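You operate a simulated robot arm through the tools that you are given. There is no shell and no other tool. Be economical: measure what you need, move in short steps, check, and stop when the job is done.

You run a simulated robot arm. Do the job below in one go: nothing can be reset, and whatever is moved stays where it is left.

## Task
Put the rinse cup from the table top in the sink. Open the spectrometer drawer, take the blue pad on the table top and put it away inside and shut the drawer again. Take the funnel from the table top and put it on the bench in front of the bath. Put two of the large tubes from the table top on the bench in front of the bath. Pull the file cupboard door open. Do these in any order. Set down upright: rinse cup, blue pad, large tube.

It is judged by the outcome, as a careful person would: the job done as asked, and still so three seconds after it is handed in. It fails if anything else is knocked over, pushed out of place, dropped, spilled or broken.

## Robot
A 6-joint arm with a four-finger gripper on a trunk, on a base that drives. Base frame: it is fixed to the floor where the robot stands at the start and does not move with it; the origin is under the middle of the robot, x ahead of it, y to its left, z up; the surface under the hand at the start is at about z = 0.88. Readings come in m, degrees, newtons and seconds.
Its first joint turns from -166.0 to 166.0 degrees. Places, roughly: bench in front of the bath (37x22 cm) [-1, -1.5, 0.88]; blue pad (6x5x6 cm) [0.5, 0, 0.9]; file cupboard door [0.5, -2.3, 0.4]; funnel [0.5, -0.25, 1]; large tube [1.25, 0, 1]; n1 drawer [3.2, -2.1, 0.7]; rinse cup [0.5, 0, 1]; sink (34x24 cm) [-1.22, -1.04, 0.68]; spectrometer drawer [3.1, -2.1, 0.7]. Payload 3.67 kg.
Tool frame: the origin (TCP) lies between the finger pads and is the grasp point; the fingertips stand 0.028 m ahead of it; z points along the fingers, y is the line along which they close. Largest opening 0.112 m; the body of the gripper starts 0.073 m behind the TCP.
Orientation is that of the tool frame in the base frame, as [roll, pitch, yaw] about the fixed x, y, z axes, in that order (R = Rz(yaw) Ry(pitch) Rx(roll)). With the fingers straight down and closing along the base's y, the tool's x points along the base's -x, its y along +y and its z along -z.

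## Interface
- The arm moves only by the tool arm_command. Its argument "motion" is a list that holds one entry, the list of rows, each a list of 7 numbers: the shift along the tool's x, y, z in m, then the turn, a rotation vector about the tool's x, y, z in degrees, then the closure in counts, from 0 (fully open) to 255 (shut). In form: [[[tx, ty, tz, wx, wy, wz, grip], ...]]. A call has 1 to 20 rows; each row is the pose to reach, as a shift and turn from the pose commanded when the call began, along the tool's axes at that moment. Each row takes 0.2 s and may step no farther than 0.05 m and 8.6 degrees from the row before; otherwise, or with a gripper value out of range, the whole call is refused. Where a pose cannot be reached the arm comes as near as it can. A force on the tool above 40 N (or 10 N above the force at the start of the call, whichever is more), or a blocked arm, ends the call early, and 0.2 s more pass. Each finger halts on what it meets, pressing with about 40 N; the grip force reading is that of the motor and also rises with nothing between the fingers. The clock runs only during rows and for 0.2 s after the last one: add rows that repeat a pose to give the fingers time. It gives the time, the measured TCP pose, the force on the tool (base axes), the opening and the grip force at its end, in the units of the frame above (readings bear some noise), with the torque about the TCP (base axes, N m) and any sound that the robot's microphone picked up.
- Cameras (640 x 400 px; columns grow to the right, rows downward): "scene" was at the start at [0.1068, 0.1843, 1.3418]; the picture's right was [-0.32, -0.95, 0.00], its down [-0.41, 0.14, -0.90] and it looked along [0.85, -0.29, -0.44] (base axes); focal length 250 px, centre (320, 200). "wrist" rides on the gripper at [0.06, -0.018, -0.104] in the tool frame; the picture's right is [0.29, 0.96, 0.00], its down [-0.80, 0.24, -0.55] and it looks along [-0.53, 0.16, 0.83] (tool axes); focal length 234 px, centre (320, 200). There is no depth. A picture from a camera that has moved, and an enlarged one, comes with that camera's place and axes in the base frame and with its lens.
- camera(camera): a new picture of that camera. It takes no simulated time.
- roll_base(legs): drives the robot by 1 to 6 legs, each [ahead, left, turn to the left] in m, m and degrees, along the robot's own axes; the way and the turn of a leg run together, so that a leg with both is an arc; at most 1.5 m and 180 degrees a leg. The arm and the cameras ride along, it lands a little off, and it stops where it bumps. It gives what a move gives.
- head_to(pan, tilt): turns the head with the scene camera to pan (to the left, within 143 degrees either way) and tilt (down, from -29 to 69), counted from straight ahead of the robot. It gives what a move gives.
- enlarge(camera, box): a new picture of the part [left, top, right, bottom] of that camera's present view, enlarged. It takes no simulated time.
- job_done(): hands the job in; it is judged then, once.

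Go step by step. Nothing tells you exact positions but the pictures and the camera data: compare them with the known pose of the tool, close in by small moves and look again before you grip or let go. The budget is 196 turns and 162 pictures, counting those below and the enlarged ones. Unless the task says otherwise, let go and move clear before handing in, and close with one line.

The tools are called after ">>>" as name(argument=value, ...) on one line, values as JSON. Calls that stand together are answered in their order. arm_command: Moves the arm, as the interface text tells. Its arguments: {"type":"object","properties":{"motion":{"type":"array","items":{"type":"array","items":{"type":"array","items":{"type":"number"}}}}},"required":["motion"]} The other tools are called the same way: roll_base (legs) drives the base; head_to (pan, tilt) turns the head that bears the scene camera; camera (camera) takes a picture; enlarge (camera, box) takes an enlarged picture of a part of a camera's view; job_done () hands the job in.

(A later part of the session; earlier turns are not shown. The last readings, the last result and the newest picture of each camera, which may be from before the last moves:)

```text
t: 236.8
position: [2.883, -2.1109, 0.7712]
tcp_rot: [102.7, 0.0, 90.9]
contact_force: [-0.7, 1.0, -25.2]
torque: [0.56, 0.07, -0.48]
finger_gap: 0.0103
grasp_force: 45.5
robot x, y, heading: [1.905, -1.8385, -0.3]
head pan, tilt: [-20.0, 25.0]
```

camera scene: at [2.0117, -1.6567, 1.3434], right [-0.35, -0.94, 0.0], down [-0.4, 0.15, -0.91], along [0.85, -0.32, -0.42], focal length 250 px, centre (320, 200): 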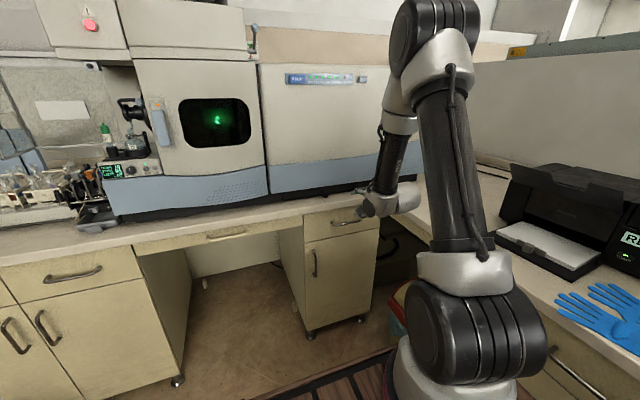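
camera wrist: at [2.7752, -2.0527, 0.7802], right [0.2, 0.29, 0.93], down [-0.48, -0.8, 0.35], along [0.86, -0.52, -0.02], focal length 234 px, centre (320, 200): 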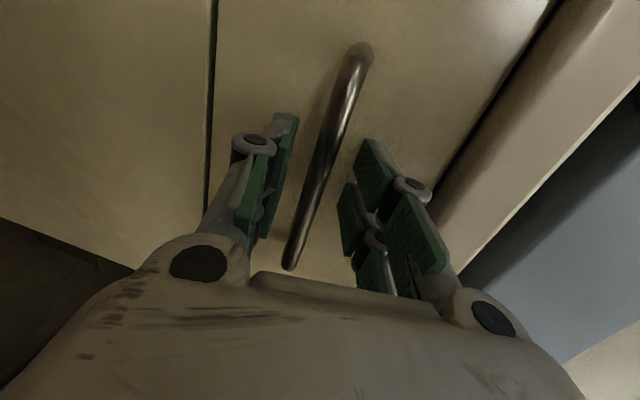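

Gripped. Before backing up I check the space behind for the chair.

>>> head_to(pan=-130, tilt=45)

>>> camera(camera="scene")

```text
t: 238.7
position: [2.8828, -2.1097, 0.7731]
tcp_rot: [102.8, 0.0, 91.0]
contact_force: [-8.9, 5.0, -36.5]
torque: [0.67, 0.09, 0.01]
finger_gap: 0.0104
grasp_force: 44.8
robot x, y, heading: [1.9035, -1.8412, -0.5]
head pan, tilt: [-130.0, 45.0]
```

```text
52 pictures are left
camera scene: at [1.8739, -1.6869, 1.3129], right [-0.76, 0.65, 0.0], down [0.46, 0.54, -0.71], along [-0.46, -0.54, -0.71], focal length 250 px, centre (320, 200)
```

scene: 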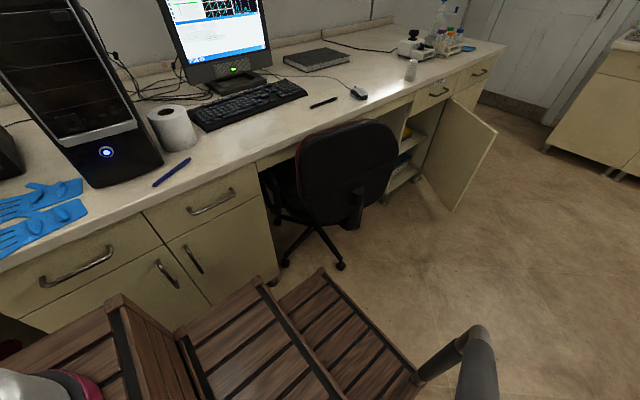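

Chair back is only a few cm from my right-rear side, so I pull mainly with the arm, straight toward -x, easing the vertical load.

>>> arm_command(motion=[[[0, -0.003, 0.0, 0, 0, 0, 250], [0.0003, -0.0073, -0.0195, 0, 0, 0, 250], [0.0006, -0.0115, -0.039, 0, 0, 0, 250], [0.001, -0.0158, -0.0585, 0, 0, 0, 250], [0.0013, -0.02, -0.078, 0, 0, 0, 250], [0.0016, -0.0243, -0.0975, 0, 0, 0, 250], [0.002, -0.0286, -0.117, 0, 0, 0, 250], [0.0023, -0.0328, -0.1365, 0, 0, 0, 250]]])

>>> head_to(pan=-20, tilt=30)

>>> camera(camera="scene")

```text
t: 240.5
position: [2.7434, -2.1114, 0.7715]
tcp_rot: [102.3, 0.2, 90.8]
contact_force: [1.5, -6.4, -12.5]
torque: [0.83, 0.06, 0.06]
finger_gap: 0.0103
grasp_force: 44.8
robot x, y, heading: [1.9022, -1.8439, -0.5]
head pan, tilt: [-130.0, 45.0]
```

```text
t: 242.3
position: [2.7437, -2.1117, 0.7707]
tcp_rot: [102.4, 0.0, 90.8]
contact_force: [0.8, -22.4, -1.7]
torque: [0.57, 0.01, -0.59]
finger_gap: 0.0104
grasp_force: 45.2
robot x, y, heading: [1.905, -1.8384, -0.5]
head pan, tilt: [-20.0, 30.0]
```

```text
51 pictures are left
camera scene: at [2.0103, -1.657, 1.3355], right [-0.35, -0.94, 0.0], down [-0.47, 0.18, -0.87], along [0.81, -0.3, -0.5], focal length 250 px, centre (320, 200)
```

scene: 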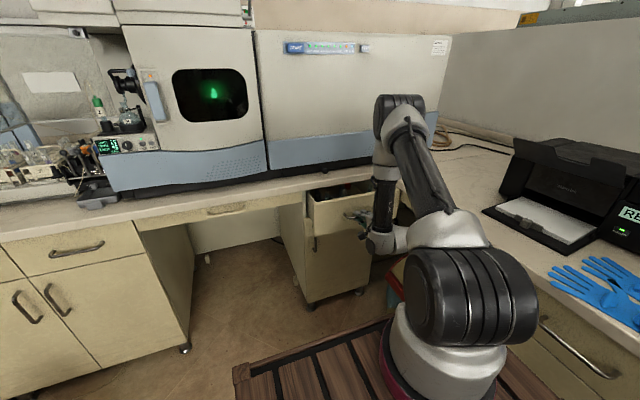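

Drawer is opening (14 cm). I continue pulling with the arm.

>>> arm_command(motion=[[[0.0, -0.0043, -0.0195, 0, 0, 0, 250], [0.0006, -0.0085, -0.039, 0, 0, 0, 250], [0.001, -0.0128, -0.0585, 0, 0, 0, 250], [0.0013, -0.017, -0.078, 0, 0, 0, 250], [0.0016, -0.0213, -0.0975, 0, 0, 0, 250], [0.002, -0.0256, -0.117, 0, 0, 0, 250]]])

>>> camera(camera="scene")

>>> enlarge(camera="scene", box=[280, 150, 440, 250])

```text
t: 243.8
position: [2.6227, -2.1114, 0.7715]
tcp_rot: [102.6, 0.0, 90.9]
contact_force: [1.5, -9.3, -6.3]
torque: [0.61, 0.09, -0.5]
finger_gap: 0.0106
grasp_force: 45.6
robot x, y, heading: [1.9037, -1.8386, -0.4]
head pan, tilt: [-20.0, 30.0]
```

```text
50 pictures are left
camera scene: at [2.0103, -1.6565, 1.3355], right [-0.35, -0.94, 0.0], down [-0.47, 0.17, -0.87], along [0.81, -0.3, -0.5], focal length 250 px, centre (320, 200)
```

scene: 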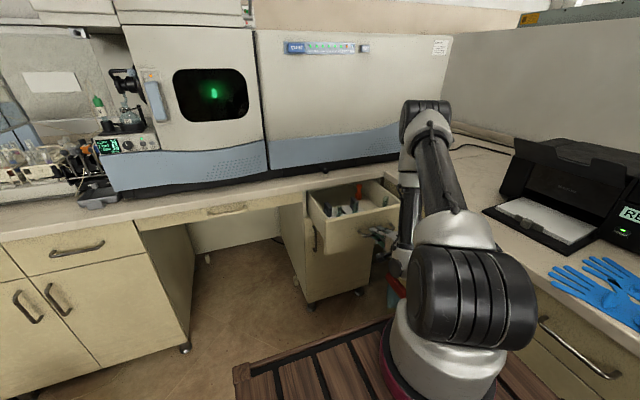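

```text
4.00 times, centred on (360, 200) of scene
camera zoom: at [2.0103, -1.6565, 1.3355], right [-0.35, -0.94, 0.0], down [-0.47, 0.17, -0.87], along [0.81, -0.3, -0.5], focal length 1000 px, centre (160, 200)
```

zoom: 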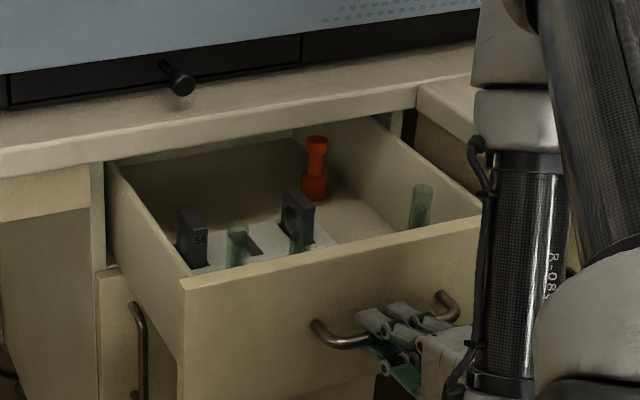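

The drawer is open 26 cm, holding cuvettes and filters – indeed the spectrometer's drawer. I pull 5 cm more for room.

>>> arm_command(motion=[[[0.0, -0.0032, -0.0147, 0, 0, 0, 250], [0.0005, -0.0064, -0.0293, 0, 0, 0, 250], [0.0008, -0.0096, -0.044, 0, 0, 0, 250], [0.001, -0.0117, -0.0537, 0, 0, 0, 250]]])

>>> enlarge(camera="scene", box=[280, 150, 440, 250])

```text
t: 244.8
position: [2.5781, -2.112, 0.7714]
tcp_rot: [101.7, 0.0, 91.3]
contact_force: [0.8, 7.2, 12.4]
torque: [0.62, -0.03, -0.65]
finger_gap: 0.0104
grasp_force: 44.6
out of reach, approached as far as the arm can: row 3, 4
robot x, y, heading: [1.9038, -1.8413, -0.5]
head pan, tilt: [-20.0, 30.0]
stopped in row 4: the force on the tool passed its limit at 49 N (the readings are from after the stop); the commanded pose is now the measured one
```

```text
4.00 times, centred on (360, 200) of scene
camera zoom: at [2.0096, -1.6554, 1.3354], right [-0.35, -0.94, 0.0], down [-0.47, 0.17, -0.87], along [0.81, -0.3, -0.5], focal length 1000 px, centre (160, 200)
```

zoom: 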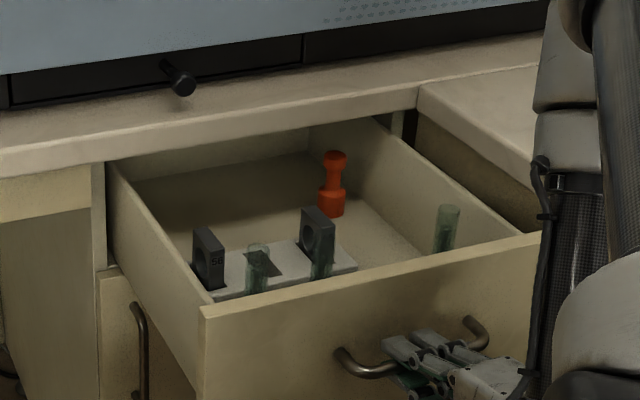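

30 cm open. I release the handle and back the base off slightly, veering left away from the chair.

>>> arm_command(motion=[[[0, 0, 0, 0, 0, 0, 220], [0, 0, 0, 0, 0, 0, 180], [0, 0, 0, 0, 0, 0, 140], [0, 0, 0, 0, 0, 0, 120], [0, 0, 0, 0, 0, 0, 120]]])

>>> roll_base(legs=[[-0.09, 0.02, 0]])

>>> camera(camera="wrist")

>>> camera(camera="scene")

```text
t: 246.0
position: [2.5783, -2.1139, 0.7699]
tcp_rot: [101.9, -0.1, 91.2]
contact_force: [0.8, 0.3, -0.2]
torque: [-0.01, 0.05, -0.03]
finger_gap: 0.0593
grasp_force: 0.0
robot x, y, heading: [1.9033, -1.8368, -0.1]
head pan, tilt: [-20.0, 30.0]
```

```text
t: 247.1
position: [2.4908, -2.0909, 0.7711]
tcp_rot: [101.7, 0.0, 91.1]
contact_force: [0.5, 0.3, -0.2]
torque: [-0.05, 0.02, 0.02]
finger_gap: 0.0594
grasp_force: 0.1
robot x, y, heading: [1.8136, -1.8161, -0.3]
head pan, tilt: [-20.0, 30.0]
```

```text
47 pictures are left
camera wrist: at [2.3832, -2.0337, 0.775], right [0.19, 0.29, 0.94], down [-0.48, -0.81, 0.35], along [0.86, -0.51, -0.01], focal length 234 px, centre (320, 200)
```

wrist: 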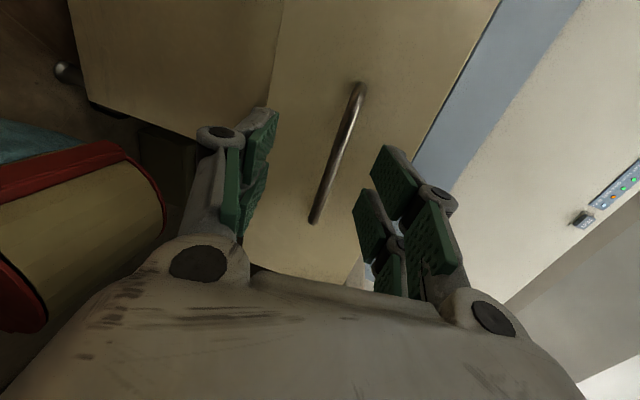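

```text
46 pictures are left
camera scene: at [1.9217, -1.635, 1.3355], right [-0.35, -0.94, 0.0], down [-0.47, 0.17, -0.87], along [0.81, -0.3, -0.5], focal length 250 px, centre (320, 200)
```

scene: 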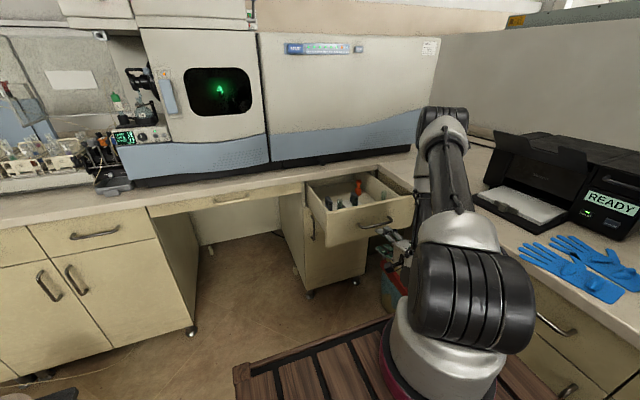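

The drawer is free and open. I raise the arm and return the tool to vertical, which also lets me look into the drawer from above.

>>> arm_command(motion=[[[0, 0.045, -0.01, 0, 0, 0, 60], [0, 0.09, -0.019, 0, 0, 0, 0], [0, 0.135, -0.029, 0, 0, 0, 0], [0, 0.18, -0.038, 0, 0, 0, 0], [0, 0.225, -0.048, 0, 0, 0, 0], [0, 0.27, -0.058, 0, 0, 0, 0], [0, 0.315, -0.067, 0, 0, 0, 0], [0, 0.345, -0.073, 0, 0, 0, 0]]])

>>> arm_command(motion=[[[0, 0, 0, 8, 0, 0, 0], [0, 0, 0, 16, 0, 0, 0], [0, 0, 0, 24, 0, 0, 0], [0, 0, 0, 32, 0, 0, 0], [0, 0, 0, 40, 0, 0, 0], [0, 0, 0, 48, 0, 0, 0], [0, 0, 0, 56, 0, 0, 0], [0, 0, 0, 64, 0, 0, 0], [0, 0, 0, 72, 0, 0, 0], [0, 0, 0, 78, 0, 0, 0], [0, 0, 0, 78, 0, 0, 0]]])

```text
t: 248.9
position: [2.5393, -2.1327, 1.1458]
tcp_rot: [101.9, 0.0, 91.1]
contact_force: [0.6, 0.2, -0.8]
torque: [0.01, -0.01, 0.01]
finger_gap: 0.1119
grasp_force: 0.0
out of reach, approached as far as the arm can: row 1, 2, 3, 4, 5, 6, 7, 8
robot x, y, heading: [1.8146, -1.8187, -0.5]
head pan, tilt: [-20.0, 30.0]
```

```text
t: 251.3
position: [2.5356, -2.1372, 1.1264]
tcp_rot: [137.1, 0.1, 91.3]
contact_force: [0.7, -0.3, -0.1]
torque: [-0.02, -0.03, -0.02]
finger_gap: 0.1121
grasp_force: 0.0
out of reach, approached as far as the arm can: row 5, 6, 7, 8, 9, 10, 11
robot x, y, heading: [1.8144, -1.8173, -0.5]
head pan, tilt: [-20.0, 30.0]
```

The rotation stalled at a joint limit in this position; I move the hand forward and to the centre, then continue.

>>> arm_command(motion=[[[0.04, 0.02, 0, 0, 0, 0, 0], [0.08, 0.04, 0, 0, 0, 0, 0], [0.12, 0.06, 0, 0, 0, 0, 0], [0.16, 0.08, 0, 0, 0, 0, 0], [0.2, 0.1, 0, 0, 0, 0, 0], [0.23, 0.113, -0.004, 0, 0, 0, 0], [0.23, 0.113, -0.004, 8, 0, 0, 0], [0.23, 0.113, -0.004, 16, 0, 0, 0], [0.23, 0.113, -0.004, 24, 0, 0, 0], [0.23, 0.113, -0.004, 32, 0, 0, 0], [0.23, 0.113, -0.004, 40, 0, 0, 0], [0.23, 0.113, -0.004, 43, 0, 0, 0], [0.23, 0.113, -0.004, 43, 0, 0, 0]]])

```text
t: 254.1
position: [2.6099, -1.9061, 1.2066]
tcp_rot: [-179.8, 0.1, 91.4]
contact_force: [0.3, 0.3, -0.6]
torque: [-0.02, -0.01, 0.0]
finger_gap: 0.112
grasp_force: 0.0
out of reach, approached as far as the arm can: row 1, 2, 3, 4, 5
robot x, y, heading: [1.8107, -1.8173, -0.5]
head pan, tilt: [-20.0, 30.0]
```

>>> arm_command(motion=[[[0, 0, 0, 0, 0, -8.2, 0], [0, 0, 0, 0, 0, -16.4, 0], [0, 0, 0, 0, 0, -24.6, 0], [0, 0, 0, 0, 0, -32.8, 0], [0, 0, 0, 0, 0, -41, 0], [0, 0, 0, 0, 0, -49.2, 0], [0, 0, 0, 0, 0, -57.4, 0], [0, 0, 0, 0, 0, -65.6, 0], [0, 0, 0, 0, 0, -73.8, 0], [0, 0, 0, 0, 0, -82, 0], [0, 0, 0, 0, 0, -89, 0], [0, 0, 0, 0, 0, -89, 0]]])

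>>> camera(camera="wrist")

```text
t: 256.7
position: [2.6098, -1.906, 1.2064]
tcp_rot: [-179.8, -0.2, -179.5]
contact_force: [0.6, -0.3, 0.8]
torque: [0.01, 0.02, 0.0]
finger_gap: 0.1119
grasp_force: 0.1
robot x, y, heading: [1.8121, -1.8174, -0.5]
head pan, tilt: [-20.0, 30.0]
```

```text
45 pictures are left
camera wrist: at [2.5494, -1.9247, 1.3104], right [-0.3, 0.96, 0.0], down [0.8, 0.25, 0.55], along [0.53, 0.16, -0.83], focal length 234 px, centre (320, 200)
```

wrist: 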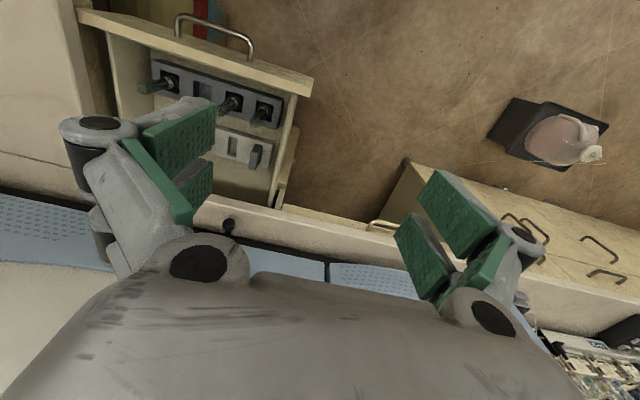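

>>> arm_command(motion=[[[0.01, -0.045, 0, 0, 0, 0, 0], [0.02, -0.09, 0, 0, 0, 0, 0], [0.03, -0.13, 0, 0, 0, 0, 0], [0.03, -0.17, 0, 0, 0, 0, 0], [0.03, -0.17, 0, 0, 0, 0, 0]]])

>>> enlarge(camera="wrist", box=[180, 0, 440, 220])

```text
t: 257.9
position: [2.581, -2.0767, 1.2046]
tcp_rot: [-179.8, 0.0, -179.6]
contact_force: [-1.1, 0.6, -0.1]
torque: [0.02, 0.06, -0.01]
finger_gap: 0.112
grasp_force: 0.1
robot x, y, heading: [1.812, -1.8183, -0.5]
head pan, tilt: [-20.0, 30.0]
```

```text
1.82 times, centred on (310, 110) of wrist
camera zoom: at [2.5212, -2.0935, 1.31], right [-0.29, 0.96, 0.0], down [0.8, 0.25, 0.55], along [0.53, 0.16, -0.83], focal length 426 px, centre (338, 364)
```

zoom: 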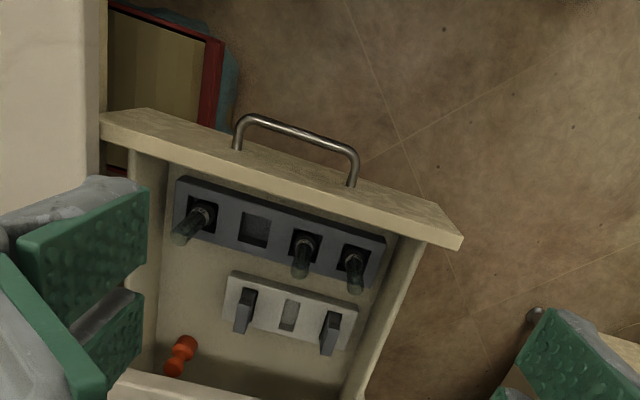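

The only roomy spot is behind the white tray, which lies too close under the counter edge. I'll pull the drawer a little farther out, gripping the bar from above this time (fingers closing along x).

>>> arm_command(motion=[[[0, -0.01, 0, 0, 0, 8.2, 0], [0, -0.02, 0, 0, 0, 16.4, 0], [0.003, -0.033, 0, 0, 0, 24.6, 0], [0.003, -0.033, 0, 0, 0, 32.8, 0], [0.003, -0.033, 0, 0, 0, 41, 0], [0.003, -0.033, 0, 0, 0, 49.2, 0], [0.003, -0.033, 0, 0, 0, 57.4, 60], [0.003, -0.033, 0, 0, 0, 65.6, 100], [0.003, -0.033, 0, 0, 0, 73.8, 140], [0.003, -0.033, 0, 0, 0, 82, 140], [0.003, -0.033, 0.03, 0, 0, 89.6, 140], [0.003, -0.033, 0.07, 0, 0, 89.6, 140], [0.003, -0.033, 0.11, 0, 0, 89.6, 140], [0.003, -0.033, 0.15, 0, 0, 89.6, 140], [0.003, -0.033, 0.19, 0, 0, 89.6, 140], [0.003, -0.033, 0.23, 0, 0, 89.6, 140], [0.003, -0.033, 0.25, 0, 0, 89.6, 140], [0.003, -0.033, 0.25, 0, 0, 89.6, 140]]])

>>> camera(camera="wrist")

>>> enlarge(camera="scene", box=[280, 120, 440, 250])

```text
t: 261.7
position: [2.5792, -2.1104, 0.9549]
tcp_rot: [-179.9, 0.2, 90.9]
contact_force: [1.1, 1.4, 1.2]
torque: [0.0, -0.02, -0.01]
finger_gap: 0.0505
grasp_force: 0.1
robot x, y, heading: [1.8153, -1.8175, -0.4]
head pan, tilt: [-20.0, 30.0]
```

```text
43 pictures are left
camera wrist: at [2.5597, -2.0507, 1.0594], right [0.95, 0.3, 0.0], down [0.25, -0.79, 0.56], along [0.17, -0.53, -0.83], focal length 234 px, centre (320, 200)
```

wrist: 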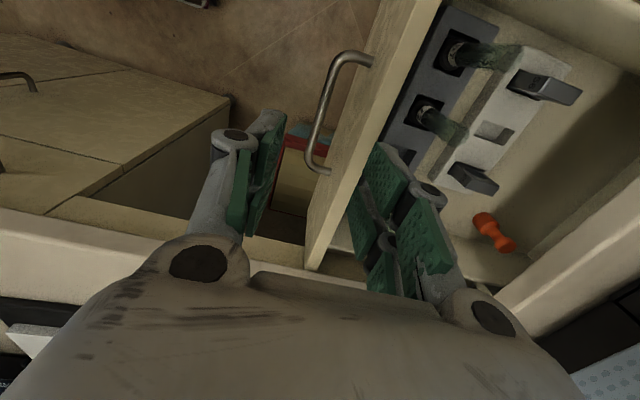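

```text
3.08 times, centred on (360, 185) of scene
camera zoom: at [1.9217, -1.635, 1.3355], right [-0.35, -0.94, 0.0], down [-0.47, 0.17, -0.87], along [0.81, -0.3, -0.5], focal length 769 px, centre (197, 246)
```

zoom: 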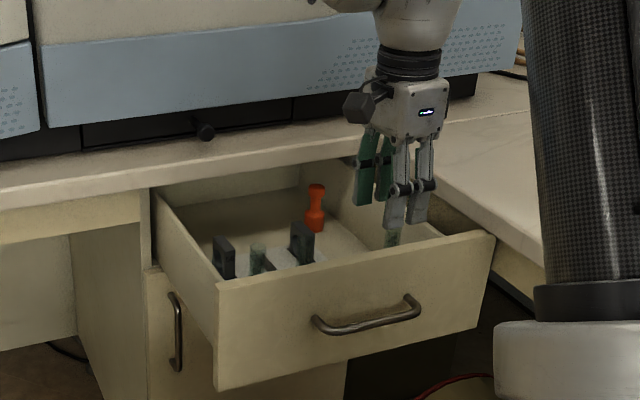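

Gripping the panel's top edge (between fingers closing along x) is simpler and clear of the bar. I position above it at y ≈ -2.15 and check.

>>> arm_command(motion=[[[-0.02, 0.02, 0, 0, 0, 0, 118], [-0.041, 0.0404, 0, 0, 0, 0, 118], [-0.041, 0.0404, 0.04, 0, 0, 0, 118], [-0.041, 0.0404, 0.065, 0, 0, 0, 118], [-0.041, 0.0404, 0.065, 0, 0, 0, 118]]])

>>> camera(camera="wrist")

```text
t: 262.9
position: [2.618, -2.1508, 0.8901]
tcp_rot: [-179.9, 0.2, 90.8]
contact_force: [0.7, 1.3, -0.3]
torque: [-0.01, 0.0, 0.01]
finger_gap: 0.0602
grasp_force: 0.0
robot x, y, heading: [1.8144, -1.8169, -0.0]
head pan, tilt: [-20.0, 30.0]
```

```text
41 pictures are left
camera wrist: at [2.5986, -2.0907, 0.9946], right [0.95, 0.3, 0.0], down [0.25, -0.79, 0.56], along [0.17, -0.53, -0.83], focal length 234 px, centre (320, 200)
```

wrist: 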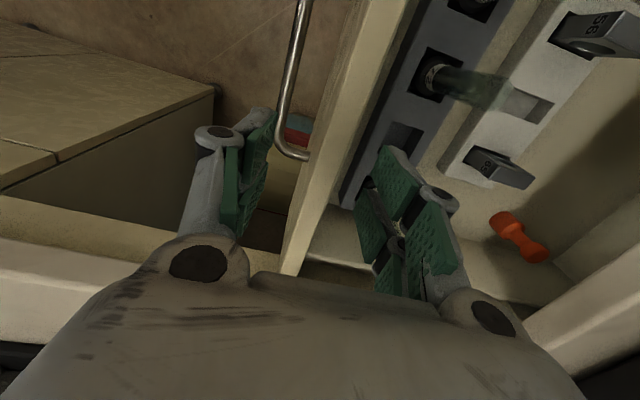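

>>> arm_command(motion=[[[0, 0.008, 0.02, 0, 0, 0, 118], [0, 0.008, 0.04, 0, 0, 0, 118], [0, 0.008, 0.048, 0, 0, 0, 118], [0, 0.008, 0.048, 0, 0, 0, 160], [0, 0.008, 0.048, 0, 0, 0, 200], [0, 0.008, 0.048, 0, 0, 0, 235], [0, 0.008, 0.048, 0, 0, 0, 235]]])

```text
t: 264.5
position: [2.6268, -2.1516, 0.8419]
tcp_rot: [-179.9, 0.1, 90.8]
contact_force: [0.2, 0.7, -2.0]
torque: [-0.15, 0.01, -2.28]
finger_gap: 0.0182
grasp_force: 44.9
robot x, y, heading: [1.8134, -1.8194, -0.4]
head pan, tilt: [-20.0, 30.0]
```

Panel gripped. I pull 9 cm toward -x.

>>> arm_command(motion=[[[0.0, -0.015, 0, 0, 0, 0, 235], [0.0004, -0.03, 0, 0, 0, 0, 235], [0.0006, -0.045, 0, 0, 0, 0, 235], [0.0008, -0.06, 0, 0, 0, 0, 235], [0.001, -0.075, 0, 0, 0, 0, 235], [0.0013, -0.09, 0, 0, 0, 0, 235], [0.0013, -0.09, 0, 0, 0, 0, 235]]])

```text
t: 266.1
position: [2.5341, -2.1523, 0.8424]
tcp_rot: [-179.9, 0.1, 90.9]
contact_force: [-1.4, -5.5, -24.3]
torque: [0.11, -0.01, -2.11]
finger_gap: 0.0184
grasp_force: 44.7
robot x, y, heading: [1.8153, -1.818, -0.6]
head pan, tilt: [-20.0, 30.0]
```

>>> arm_command(motion=[[[0, 0, 0, 0, 0, 0, 200], [0, 0, 0, 0, 0, 0, 150], [0, 0, 0, 0, 0, 0, 118], [0, 0, 0, 0, 0, 0, 118], [0, 0, -0.045, 0, 0, 0, 118], [0, 0, -0.09, 0, 0, 0, 118], [0, 0, -0.14, 0, 0, 0, 60], [0, 0, -0.19, 0, 0, 0, 0], [0, 0, -0.24, 0, 0, 0, 0], [0, 0, -0.29, 0, 0, 0, 0], [0, 0, -0.33, 0, 0, 0, 0]]])

>>> arm_command(motion=[[[0.01, 0, 0, 0, 0, -8.2, 0], [0.02, 0, 0, 0, 0, -16.4, 0], [0.03, 0, 0, 0, 0, -24.6, 0], [0.04, 0, 0, 0, 0, -32.8, 0], [0.05, 0, 0, 0, 0, -41, 0], [0.06, 0, 0, 0, 0, -49.2, 0], [0.06, 0, 0, 0, 0, -57.4, 0], [0.06, 0, 0, 0, 0, -65.6, 0], [0.06, 0, 0, 0, 0, -73.8, 0], [0.06, 0, 0, 0, 0, -82, 0], [0.06, 0, 0, 0, 0, -89.5, 0], [0.06, 0, 0, 0, 0, -89.5, 0]]])

>>> enlarge(camera="wrist", box=[180, 0, 440, 220])

>>> enlarge(camera="scene", box=[280, 120, 440, 250])

```text
t: 268.5
position: [2.5374, -2.1503, 1.173]
tcp_rot: [-179.8, 0.0, 90.7]
contact_force: [0.4, 0.6, 0.1]
torque: [0.02, 0.05, 0.03]
finger_gap: 0.1121
grasp_force: 0.1
robot x, y, heading: [1.8173, -1.8146, -0.5]
head pan, tilt: [-20.0, 30.0]
```

```text
t: 271.1
position: [2.5368, -2.0889, 1.1727]
tcp_rot: [-179.8, -0.1, -179.6]
contact_force: [0.1, -0.3, 0.3]
torque: [0.01, -0.01, -0.03]
finger_gap: 0.112
grasp_force: 0.0
robot x, y, heading: [1.8134, -1.8147, -0.3]
head pan, tilt: [-20.0, 30.0]
```

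```text
1.82 times, centred on (310, 110) of wrist
camera zoom: at [2.4755, -2.1078, 1.2775], right [-0.29, 0.96, 0.0], down [0.8, 0.25, 0.55], along [0.53, 0.16, -0.83], focal length 426 px, centre (338, 364)
```

zoom: 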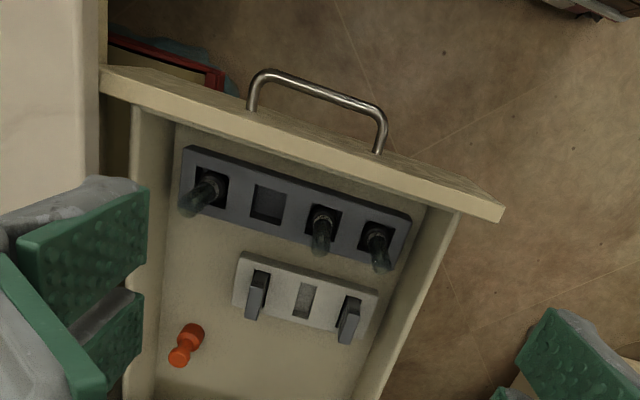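

```text
3.08 times, centred on (360, 185) of scene
camera zoom: at [1.9217, -1.635, 1.3355], right [-0.35, -0.94, 0.0], down [-0.47, 0.17, -0.87], along [0.81, -0.3, -0.5], focal length 769 px, centre (197, 246)
```

zoom: 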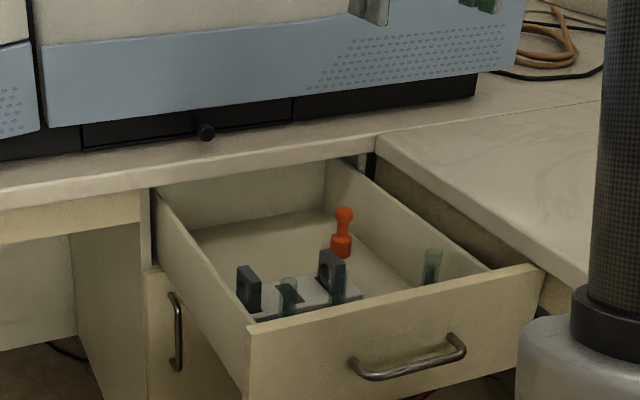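

The drawer is now about 40 cm open with a clear spot at about (2.81, -2.05). Now I fetch the blue pad, approaching the table from its right side.

>>> roll_base(legs=[[0, 0.42, 0], [0, 0, 90], [0, 1.28, 0], [0.65, 0, 0]])

>>> camera(camera="wrist")

```text
t: 286.8
position: [0.8308, -0.0051, 1.1736]
tcp_rot: [-179.9, -0.1, -90.7]
contact_force: [0.1, -0.7, 0.3]
torque: [0.0, 0.04, -0.01]
finger_gap: 0.1119
grasp_force: 0.1
robot x, y, heading: [0.5466, -0.7166, 88.3]
head pan, tilt: [-20.0, 30.0]
```

```text
38 pictures are left
camera wrist: at [0.8483, -0.0639, 1.2775], right [-0.96, -0.28, 0.0], down [-0.23, 0.8, 0.55], along [-0.15, 0.53, -0.83], focal length 234 px, centre (320, 200)
```

wrist: 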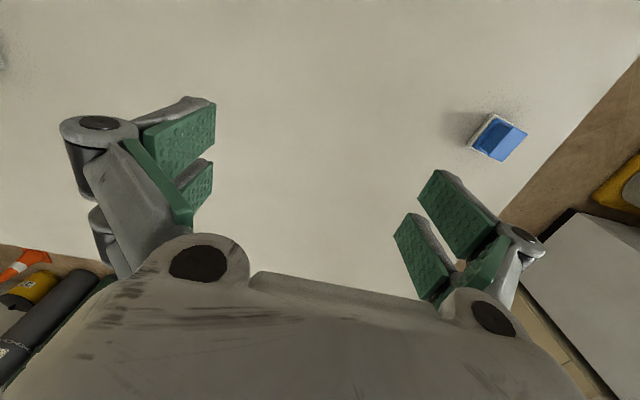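

>>> arm_command(motion=[[[0.003, 0.045, 0, 0, 0, 0, 0], [0.006, 0.09, 0, 0, 0, 0, 0], [0.009, 0.135, 0, 0, 0, 0, 0], [0.012, 0.18, 0, 0, 0, 0, 0], [0.015, 0.225, 0, 0, 0, 0, 0], [0.018, 0.27, 0, 0, 0, 0, 0], [0.019, 0.3, 0.02, 0, 0, 0, 0], [0.019, 0.3, 0.06, 0, 0, 0, 0], [0.019, 0.3, 0.09, 0, 0, 0, 0], [0.019, 0.3, 0.09, 0, 0, 0, 0]]])

>>> enlarge(camera="wrist", box=[200, 40, 440, 200])

```text
t: 289.0
position: [0.5316, -0.0187, 1.0804]
tcp_rot: [-179.8, -0.1, -90.7]
contact_force: [-0.4, 0.3, 0.6]
torque: [0.0, 0.02, 0.0]
finger_gap: 0.1119
grasp_force: 0.0
robot x, y, heading: [0.547, -0.7188, 88.6]
head pan, tilt: [-20.0, 30.0]
```

```text
2.50 times, centred on (320, 120) of wrist
camera zoom: at [0.5483, -0.0784, 1.1853], right [-0.96, -0.28, 0.0], down [-0.23, 0.8, 0.55], along [-0.15, 0.53, -0.83], focal length 585 px, centre (320, 400)
```

zoom: 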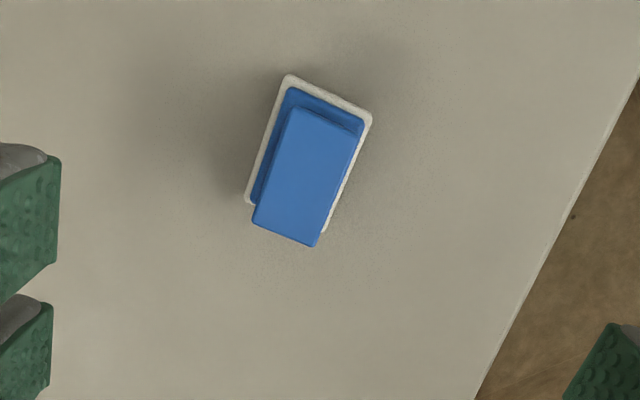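

The pad's handle is about 2.8 × 4.8 cm, centre (0.539, -0.021), turned about 6°. I align and descend to grip it.

>>> arm_command(motion=[[[0.0023, -0.007, 0.02, 0, 0, 3, 60], [0.0023, -0.007, 0.06, 0, 0, 6, 118], [0.0023, -0.007, 0.1, 0, 0, 6, 118], [0.0023, -0.007, 0.13, 0, 0, 6, 118], [0.0023, -0.007, 0.145, 0, 0, 6, 118], [0.0023, -0.007, 0.145, 0, 0, 6, 118]]])

>>> camera(camera="wrist")

```text
t: 290.4
position: [0.5382, -0.0216, 0.9381]
tcp_rot: [-179.8, -0.2, -96.7]
contact_force: [0.7, 0.7, 0.8]
torque: [0.01, 0.0, 0.03]
finger_gap: 0.0602
grasp_force: 0.0
robot x, y, heading: [0.5473, -0.7169, 88.6]
head pan, tilt: [-20.0, 30.0]
```

```text
36 pictures are left
camera wrist: at [0.5488, -0.0829, 1.0434], right [-0.98, -0.17, 0.0], down [-0.15, 0.82, 0.55], along [-0.09, 0.54, -0.83], focal length 234 px, centre (320, 200)
```

wrist: 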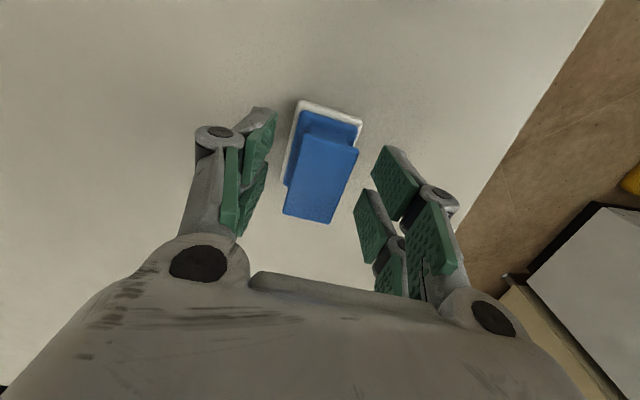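

Centred. Closing on the handle and lifting a little to test.

>>> arm_command(motion=[[[0, 0, 0, 0, 0, 0, 160], [0, 0, 0, 0, 0, 0, 200], [0, 0, 0, 0, 0, 0, 230], [0, 0, 0, 0, 0, 0, 230], [0, 0, -0.02, 0, 0, 0, 230], [0, 0, -0.05, 0, 0, 0, 230], [0, 0, -0.05, 0, 0, 0, 230]]])

>>> camera(camera="wrist")

```text
t: 292.0
position: [0.5387, -0.0238, 0.9885]
tcp_rot: [-179.9, -0.2, -96.7]
contact_force: [0.1, -0.4, -0.8]
torque: [-0.02, -0.01, -0.01]
finger_gap: 0.0285
grasp_force: 40.3
robot x, y, heading: [0.5421, -0.7205, 88.5]
head pan, tilt: [-20.0, 30.0]
```

```text
35 pictures are left
camera wrist: at [0.5487, -0.0852, 1.0927], right [-0.98, -0.17, 0.0], down [-0.15, 0.82, 0.55], along [-0.09, 0.54, -0.83], focal length 234 px, centre (320, 200)
```

wrist: 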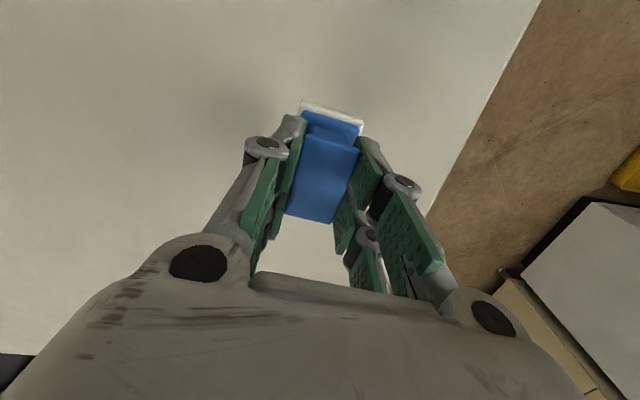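

The pad is held. I raise it, straighten the tool, and drive back toward the drawer.

>>> arm_command(motion=[[[0, 0, -0.045, 0, 0, 0, 230], [0, 0, -0.09, 0, 0, 0, 230], [0, 0, -0.135, 0, 0, 0, 230], [0, 0, -0.18, 0, 0, -4, 230], [0, 0, -0.19, 0, 0, -7.8, 230], [0, 0, -0.19, 0, 0, -7.8, 230]]])

>>> roll_base(legs=[[-0.67, 0, 0], [0, -1.3, 0], [0, 0, -88.5]])

```text
t: 293.4
position: [0.5386, -0.0225, 1.175]
tcp_rot: [-179.9, -0.1, -88.9]
contact_force: [0.6, -0.4, 0.1]
torque: [0.02, -0.01, -0.02]
finger_gap: 0.0282
grasp_force: 39.8
robot x, y, heading: [0.5434, -0.7184, 88.7]
head pan, tilt: [-20.0, 30.0]
```

```text
t: 307.0
position: [2.5258, -1.3866, 1.176]
tcp_rot: [-179.8, -0.1, -176.7]
contact_force: [-0.4, 0.4, -1.0]
torque: [-0.04, -0.01, -0.01]
finger_gap: 0.0282
grasp_force: 39.8
robot x, y, heading: [1.8319, -1.4198, 0.8]
head pan, tilt: [-20.0, 30.0]
```

>>> roll_base(legs=[[0.0, -0.36, -0.8], [0.16, 0, 0]])

>>> camera(camera="scene")

```text
t: 310.4
position: [2.6934, -1.7592, 1.1768]
tcp_rot: [-179.7, -0.1, -177.7]
contact_force: [-0.1, 0.7, -1.1]
torque: [0.04, 0.02, 0.01]
finger_gap: 0.0284
grasp_force: 40.1
robot x, y, heading: [2.0004, -1.7827, -0.4]
head pan, tilt: [-20.0, 30.0]
```

```text
34 pictures are left
camera scene: at [2.1022, -1.5998, 1.3354], right [-0.35, -0.94, 0.0], down [-0.47, 0.17, -0.87], along [0.81, -0.3, -0.5], focal length 250 px, centre (320, 200)
```

scene: 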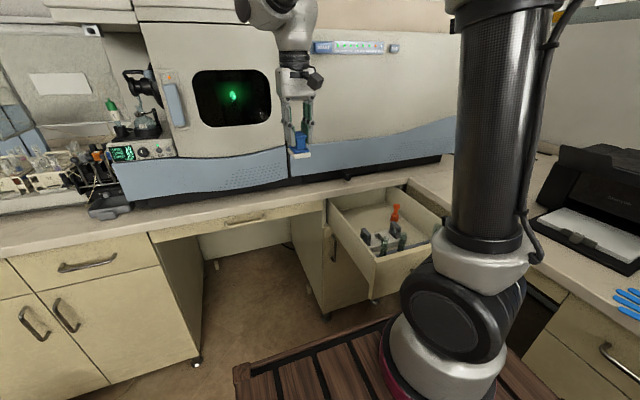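

>>> arm_command(motion=[[[0, -0.045, 0, 0, 0, 0, 230], [0, -0.09, 0, 0, 0, 0, 230], [0, -0.135, 0, 0, 0, 0, 230], [0, -0.18, 0, 0, 0, 1, 230], [0, -0.225, 0, 0, 0, 2.3, 230], [0, -0.27, 0, 0, 0, 2.3, 230], [-0.02, -0.295, 0, 0, 0, 2.3, 230], [-0.06, -0.295, 0, 0, 0, 2.3, 230], [-0.09, -0.295, 0.02, 0, 0, 2.3, 230], [-0.09, -0.295, 0.06, 0, 0, 2.3, 230], [-0.09, -0.295, 0.11, 0, 0, 2.3, 230], [-0.09, -0.295, 0.14, 0, 0, 2.3, 230], [-0.09, -0.295, 0.14, 0, 0, 2.3, 230]]])

>>> camera(camera="scene")

>>> camera(camera="wrist")

```text
t: 313.2
position: [2.7936, -2.0521, 1.0343]
tcp_rot: [-179.7, -0.1, -180.0]
contact_force: [-0.4, 0.3, -0.2]
torque: [-0.01, -0.02, 0.02]
finger_gap: 0.0283
grasp_force: 40.6
robot x, y, heading: [1.9936, -1.7832, -0.2]
head pan, tilt: [-20.0, 30.0]
```

```text
33 pictures are left
camera scene: at [2.1021, -1.5999, 1.3355], right [-0.35, -0.94, 0.0], down [-0.47, 0.17, -0.87], along [0.81, -0.3, -0.5], focal length 250 px, centre (320, 200)
```

scene: 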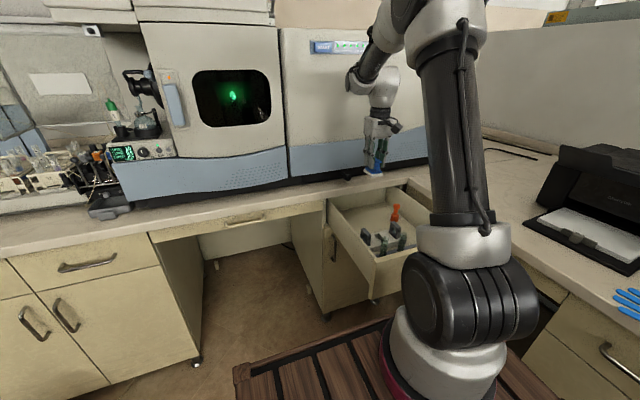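

```text
32 pictures are left
camera wrist: at [2.7337, -2.0694, 1.1389], right [-0.29, 0.96, 0.0], down [0.8, 0.24, 0.55], along [0.53, 0.16, -0.83], focal length 234 px, centre (320, 200)
```

wrist: 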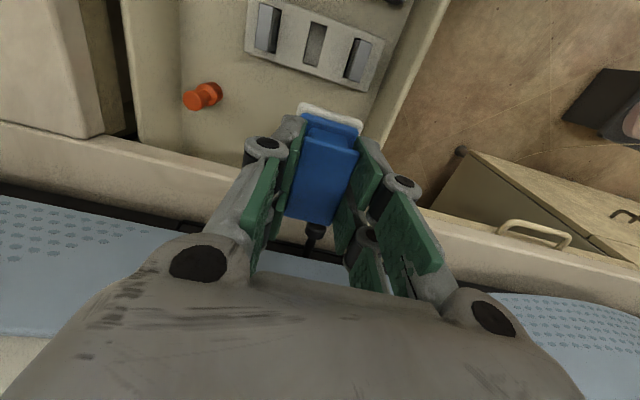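

The spot behind the tray (tray edge x ≈ 2.77) is free, and the counter edge is at about 2.92. I shift 3 cm deeper and descend, slowing near the floor.

>>> arm_command(motion=[[[-0.03, 0, 0.0, 0, 0, 0, 230], [-0.03, 0, 0.04, 0, 0, 0, 230], [-0.03, 0, 0.08, 0, 0, 0, 230], [-0.03, 0, 0.12, 0, 0, 0, 230], [-0.03, 0, 0.16, 0, 0, 0, 230], [-0.03, 0, 0.19, 0, 0, 0, 230], [-0.03, 0, 0.21, 0, 0, 0, 230], [-0.03, 0, 0.21, 0, 0, 0, 230]]])

>>> camera(camera="wrist")

>>> enlarge(camera="scene", box=[310, 130, 450, 290])

```text
t: 315.0
position: [2.823, -2.051, 0.8274]
tcp_rot: [-179.8, -0.1, 180.0]
contact_force: [0.0, 0.9, -0.7]
torque: [0.0, -0.03, 0.03]
finger_gap: 0.0286
grasp_force: 39.7
robot x, y, heading: [1.9919, -1.7852, -0.2]
head pan, tilt: [-20.0, 30.0]
```

```text
31 pictures are left
camera wrist: at [2.7634, -2.0687, 0.9319], right [-0.29, 0.96, 0.0], down [0.8, 0.24, 0.55], along [0.53, 0.16, -0.83], focal length 234 px, centre (320, 200)
```

wrist: 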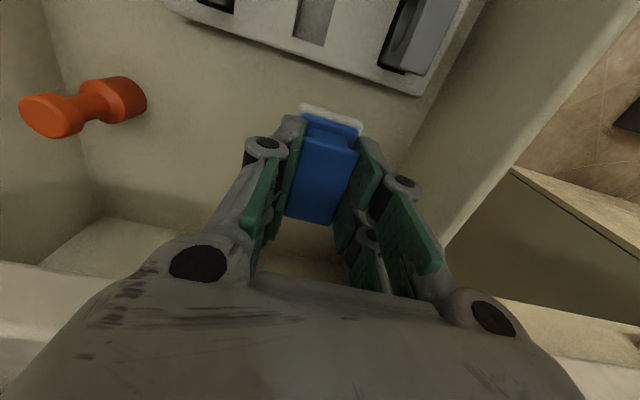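

```text
2.50 times, centred on (380, 210) of scene
camera zoom: at [2.1022, -1.5999, 1.3355], right [-0.35, -0.94, 0.0], down [-0.47, 0.17, -0.87], along [0.81, -0.3, -0.5], focal length 625 px, centre (170, 175)
```

zoom: 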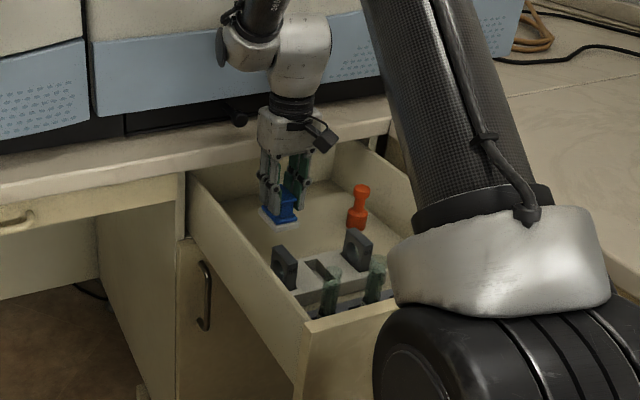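

>>> arm_command(motion=[[[0, 0, 0.015, 0, 0, 0, 230], [0, 0, 0.022, 0, 0, 0, 230], [0, 0, 0.028, 0, 0, 0, 230], [0, 0, 0.033, 0, 0, 0, 230], [0, 0, 0.037, 0, 0, 0, 230], [0, 0, 0.041, 0, 0, 0, 230], [0, 0, 0.045, 0, 0, 0, 230], [0, 0, 0.049, 0, 0, 0, 230], [0, 0, 0.053, 0, 0, 0, 230], [0, 0, 0.057, 0, 0, 0, 230], [0, 0, 0.061, 0, 0, 0, 230]]])

```text
t: 317.4
position: [2.8237, -2.0513, 0.7662]
tcp_rot: [-179.9, -0.1, -180.0]
contact_force: [0.2, 0.1, -0.4]
torque: [0.02, -0.05, 0.0]
finger_gap: 0.0282
grasp_force: 40.1
robot x, y, heading: [2.0004, -1.7812, -0.1]
head pan, tilt: [-20.0, 30.0]
```

No contact yet; I continue in small steps.

>>> arm_command(motion=[[[0, 0, 0.003, 0, 0, 0, 230], [0, 0, 0.006, 0, 0, 0, 230], [0, 0, 0.009, 0, 0, 0, 230], [0, 0, 0.012, 0, 0, 0, 230], [0, 0, 0.015, 0, 0, 0, 230], [0, 0, 0.018, 0, 0, 0, 230], [0, 0, 0.021, 0, 0, 0, 230]]])

>>> camera(camera="wrist")

```text
t: 318.5
position: [2.8267, -2.0532, 0.7556]
tcp_rot: [-179.7, 0.5, -179.9]
contact_force: [0.9, 0.5, 9.5]
torque: [-0.03, 0.15, 0.02]
finger_gap: 0.0282
grasp_force: 39.7
robot x, y, heading: [1.9991, -1.7819, -0.0]
head pan, tilt: [-20.0, 30.0]
stopped in row 5: the force on the tool passed its limit at 61 N (the readings are from after the stop); the commanded pose is now the measured one
```

```text
29 pictures are left
camera wrist: at [2.766, -2.0702, 0.8597], right [-0.29, 0.96, -0.01], down [0.79, 0.24, 0.56], along [0.54, 0.16, -0.83], focal length 234 px, centre (320, 200)
```

wrist: 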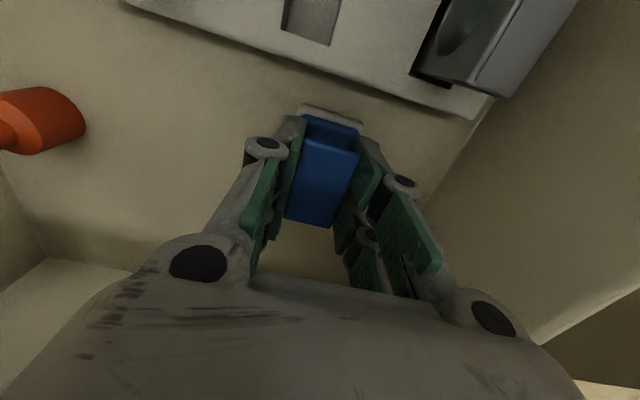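

The pad is on the drawer floor. I open moderately and rise straight up.

>>> arm_command(motion=[[[0, 0, -0.001, 0, 0, 0, 200], [0, 0, -0.001, 0, 0, 0, 160], [0, 0, -0.001, 0, 0, 0, 130], [0, 0, -0.001, 0, 0, 0, 130], [0, 0, -0.03, 0, 0, 0, 130], [0, 0, -0.07, 0, 0, 0, 130], [0, 0, -0.11, 0, 0, 0, 130], [0, 0, -0.16, 0, 0, 0, 130], [0, 0, -0.21, 0, 0, 0, 130], [0, 0, -0.26, 0, 0, 0, 130], [0, 0, -0.31, 0, 0, 0, 130], [0.04, 0, -0.34, 0, 0, 0, 130], [0.08, 0, -0.36, 0, 0, 0, 130]]])

>>> enlarge(camera="wrist", box=[180, 0, 440, 200])

>>> enlarge(camera="scene", box=[310, 130, 450, 290])

```text
t: 321.3
position: [2.7467, -2.0515, 1.1126]
tcp_rot: [-179.7, 0.3, -179.9]
contact_force: [0.1, -0.1, -1.2]
torque: [0.03, 0.07, -0.04]
finger_gap: 0.0549
grasp_force: 0.1
robot x, y, heading: [1.996, -1.7824, -0.1]
head pan, tilt: [-20.0, 30.0]
```

```text
2.00 times, centred on (310, 100) of wrist
camera zoom: at [2.686, -2.07, 1.2172], right [-0.29, 0.96, -0.01], down [0.8, 0.24, 0.56], along [0.53, 0.16, -0.83], focal length 468 px, centre (340, 400)
```

zoom: 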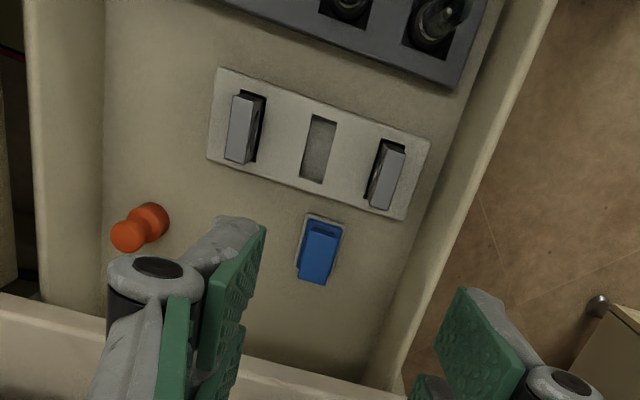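

```text
2.50 times, centred on (380, 210) of scene
camera zoom: at [2.1027, -1.5999, 1.3354], right [-0.34, -0.94, 0.0], down [-0.47, 0.17, -0.87], along [0.81, -0.3, -0.5], focal length 625 px, centre (170, 175)
```

zoom: 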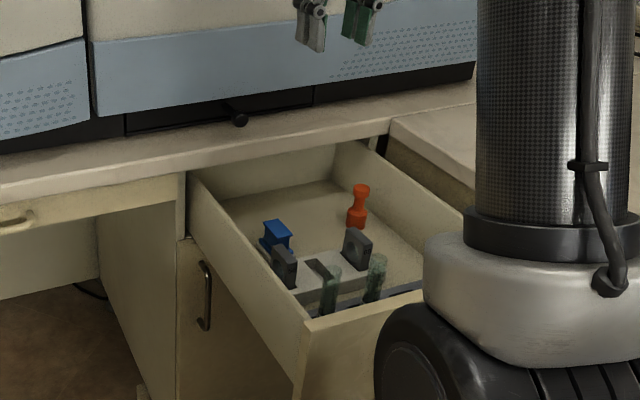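

The pad stands upright in the drawer. To shut it I back off a little (and leftwards, away from the chair), close the fingers and tilt the tool forward for pushing.

>>> roll_base(legs=[[-0.25, 0.08, 0]])

>>> arm_command(motion=[[[0, 0, 0, 0, -8.4, 0, 200], [0, 0, 0, 0, -16.8, 0, 255], [0, 0, 0, 0, -25.2, 0, 255], [0, 0, 0, 0, -33.6, 0, 255], [0, 0, 0, 0, -42, 0, 255], [0, 0, 0, 0, -50, 0, 255], [0, 0, 0, 0, -50, 0, 255]]])

```text
t: 323.2
position: [2.4941, -1.9734, 1.1134]
tcp_rot: [-179.7, 0.4, 179.8]
contact_force: [0.0, -0.4, 0.1]
torque: [-0.02, -0.04, 0.02]
finger_gap: 0.0549
grasp_force: 0.0
robot x, y, heading: [1.7479, -1.7005, -0.5]
head pan, tilt: [-20.0, 30.0]
```

```text
t: 324.8
position: [2.494, -1.9736, 1.1135]
tcp_rot: [-179.5, 50.3, -179.8]
contact_force: [-0.4, 0.2, 1.0]
torque: [0.03, 0.0, 0.04]
finger_gap: 0.0
grasp_force: 35.5
robot x, y, heading: [1.7464, -1.7035, -0.6]
head pan, tilt: [-20.0, 30.0]
```

>>> arm_command(motion=[[[0.029, -0.02, -0.035, 0, 0, 0, 255], [0.055, -0.04, -0.02, 0, 0, 0, 255], [0.09, -0.06, 0.01, 0, 0, 0, 255], [0.125, -0.08, 0.04, 0, 0, 0, 255], [0.16, -0.1, 0.07, 0, 0, 0, 255], [0.195, -0.12, 0.1, 0, 0, 0, 255], [0.225, -0.137, 0.125, 0, 0, 0, 255], [0.244, -0.137, 0.144, 0, 0, 0, 255], [0.244, -0.137, 0.144, 0, 0, 0, 255]]])

>>> camera(camera="scene")

>>> camera(camera="wrist")

```text
refused: row 3 steps farther than a row can; nothing moved
```

```text
26 pictures are left
camera scene: at [1.8512, -1.5186, 1.3355], right [-0.35, -0.94, 0.0], down [-0.47, 0.17, -0.87], along [0.81, -0.3, -0.5], focal length 250 px, centre (320, 200)
```

scene: 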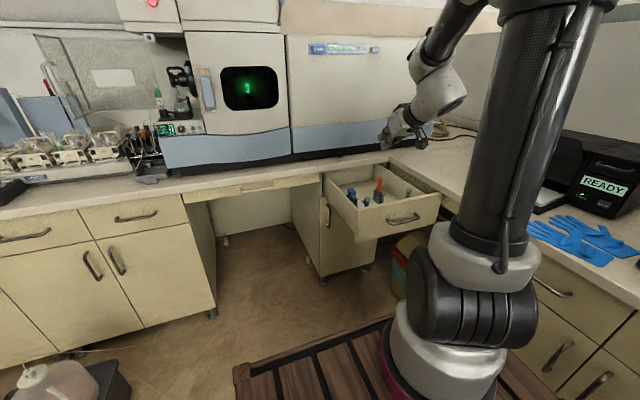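

```text
25 pictures are left
camera wrist: at [2.3744, -1.9911, 1.1342], right [-0.18, 0.96, -0.23], down [0.08, 0.24, 0.97], along [0.98, 0.15, -0.12], focal length 234 px, centre (320, 200)
```

wrist: 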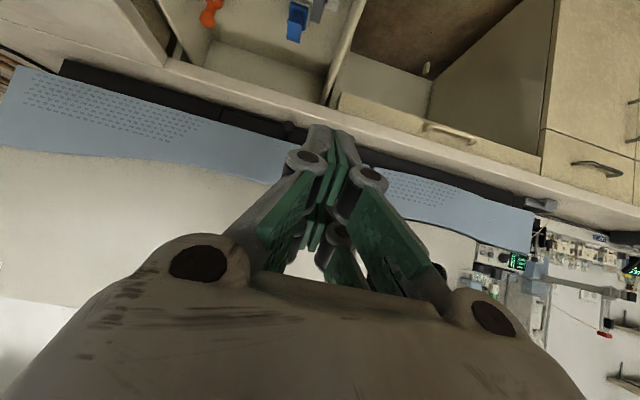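

>>> arm_command(motion=[[[0.015, -0.015, -0.018, 0, 0, 0, 255], [0.029, -0.03, -0.035, 0, 0, 0, 255], [0.055, -0.045, -0.015, 0, 0, 0, 255], [0.085, -0.06, 0.01, 0, 0, 0, 255], [0.115, -0.075, 0.035, 0, 0, 0, 255], [0.145, -0.09, 0.06, 0, 0, 0, 255], [0.175, -0.105, 0.085, 0, 0, 0, 255], [0.205, -0.12, 0.11, 0, 0, 0, 255], [0.235, -0.137, 0.132, 0, 0, 0, 255], [0.244, -0.137, 0.144, 0, 0, 0, 255], [0.244, -0.137, 0.144, 0, 0, 0, 255]]])

>>> camera(camera="wrist")

```text
t: 327.2
position: [2.4486, -2.1142, 0.8352]
tcp_rot: [-179.5, 50.3, -179.8]
contact_force: [-0.3, 0.6, 0.1]
torque: [-0.05, -0.01, -0.01]
finger_gap: 0.0002
grasp_force: 35.8
robot x, y, heading: [1.7467, -1.6968, -0.5]
head pan, tilt: [-20.0, 30.0]
```

```text
24 pictures are left
camera wrist: at [2.33, -2.1316, 0.8546], right [-0.18, 0.96, -0.23], down [0.08, 0.24, 0.97], along [0.98, 0.16, -0.12], focal length 234 px, centre (320, 200)
```

wrist: 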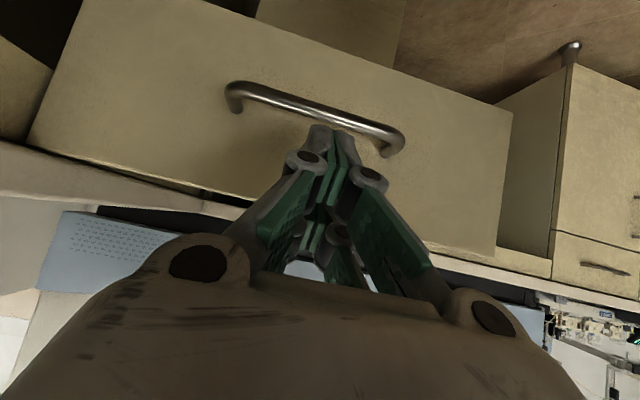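

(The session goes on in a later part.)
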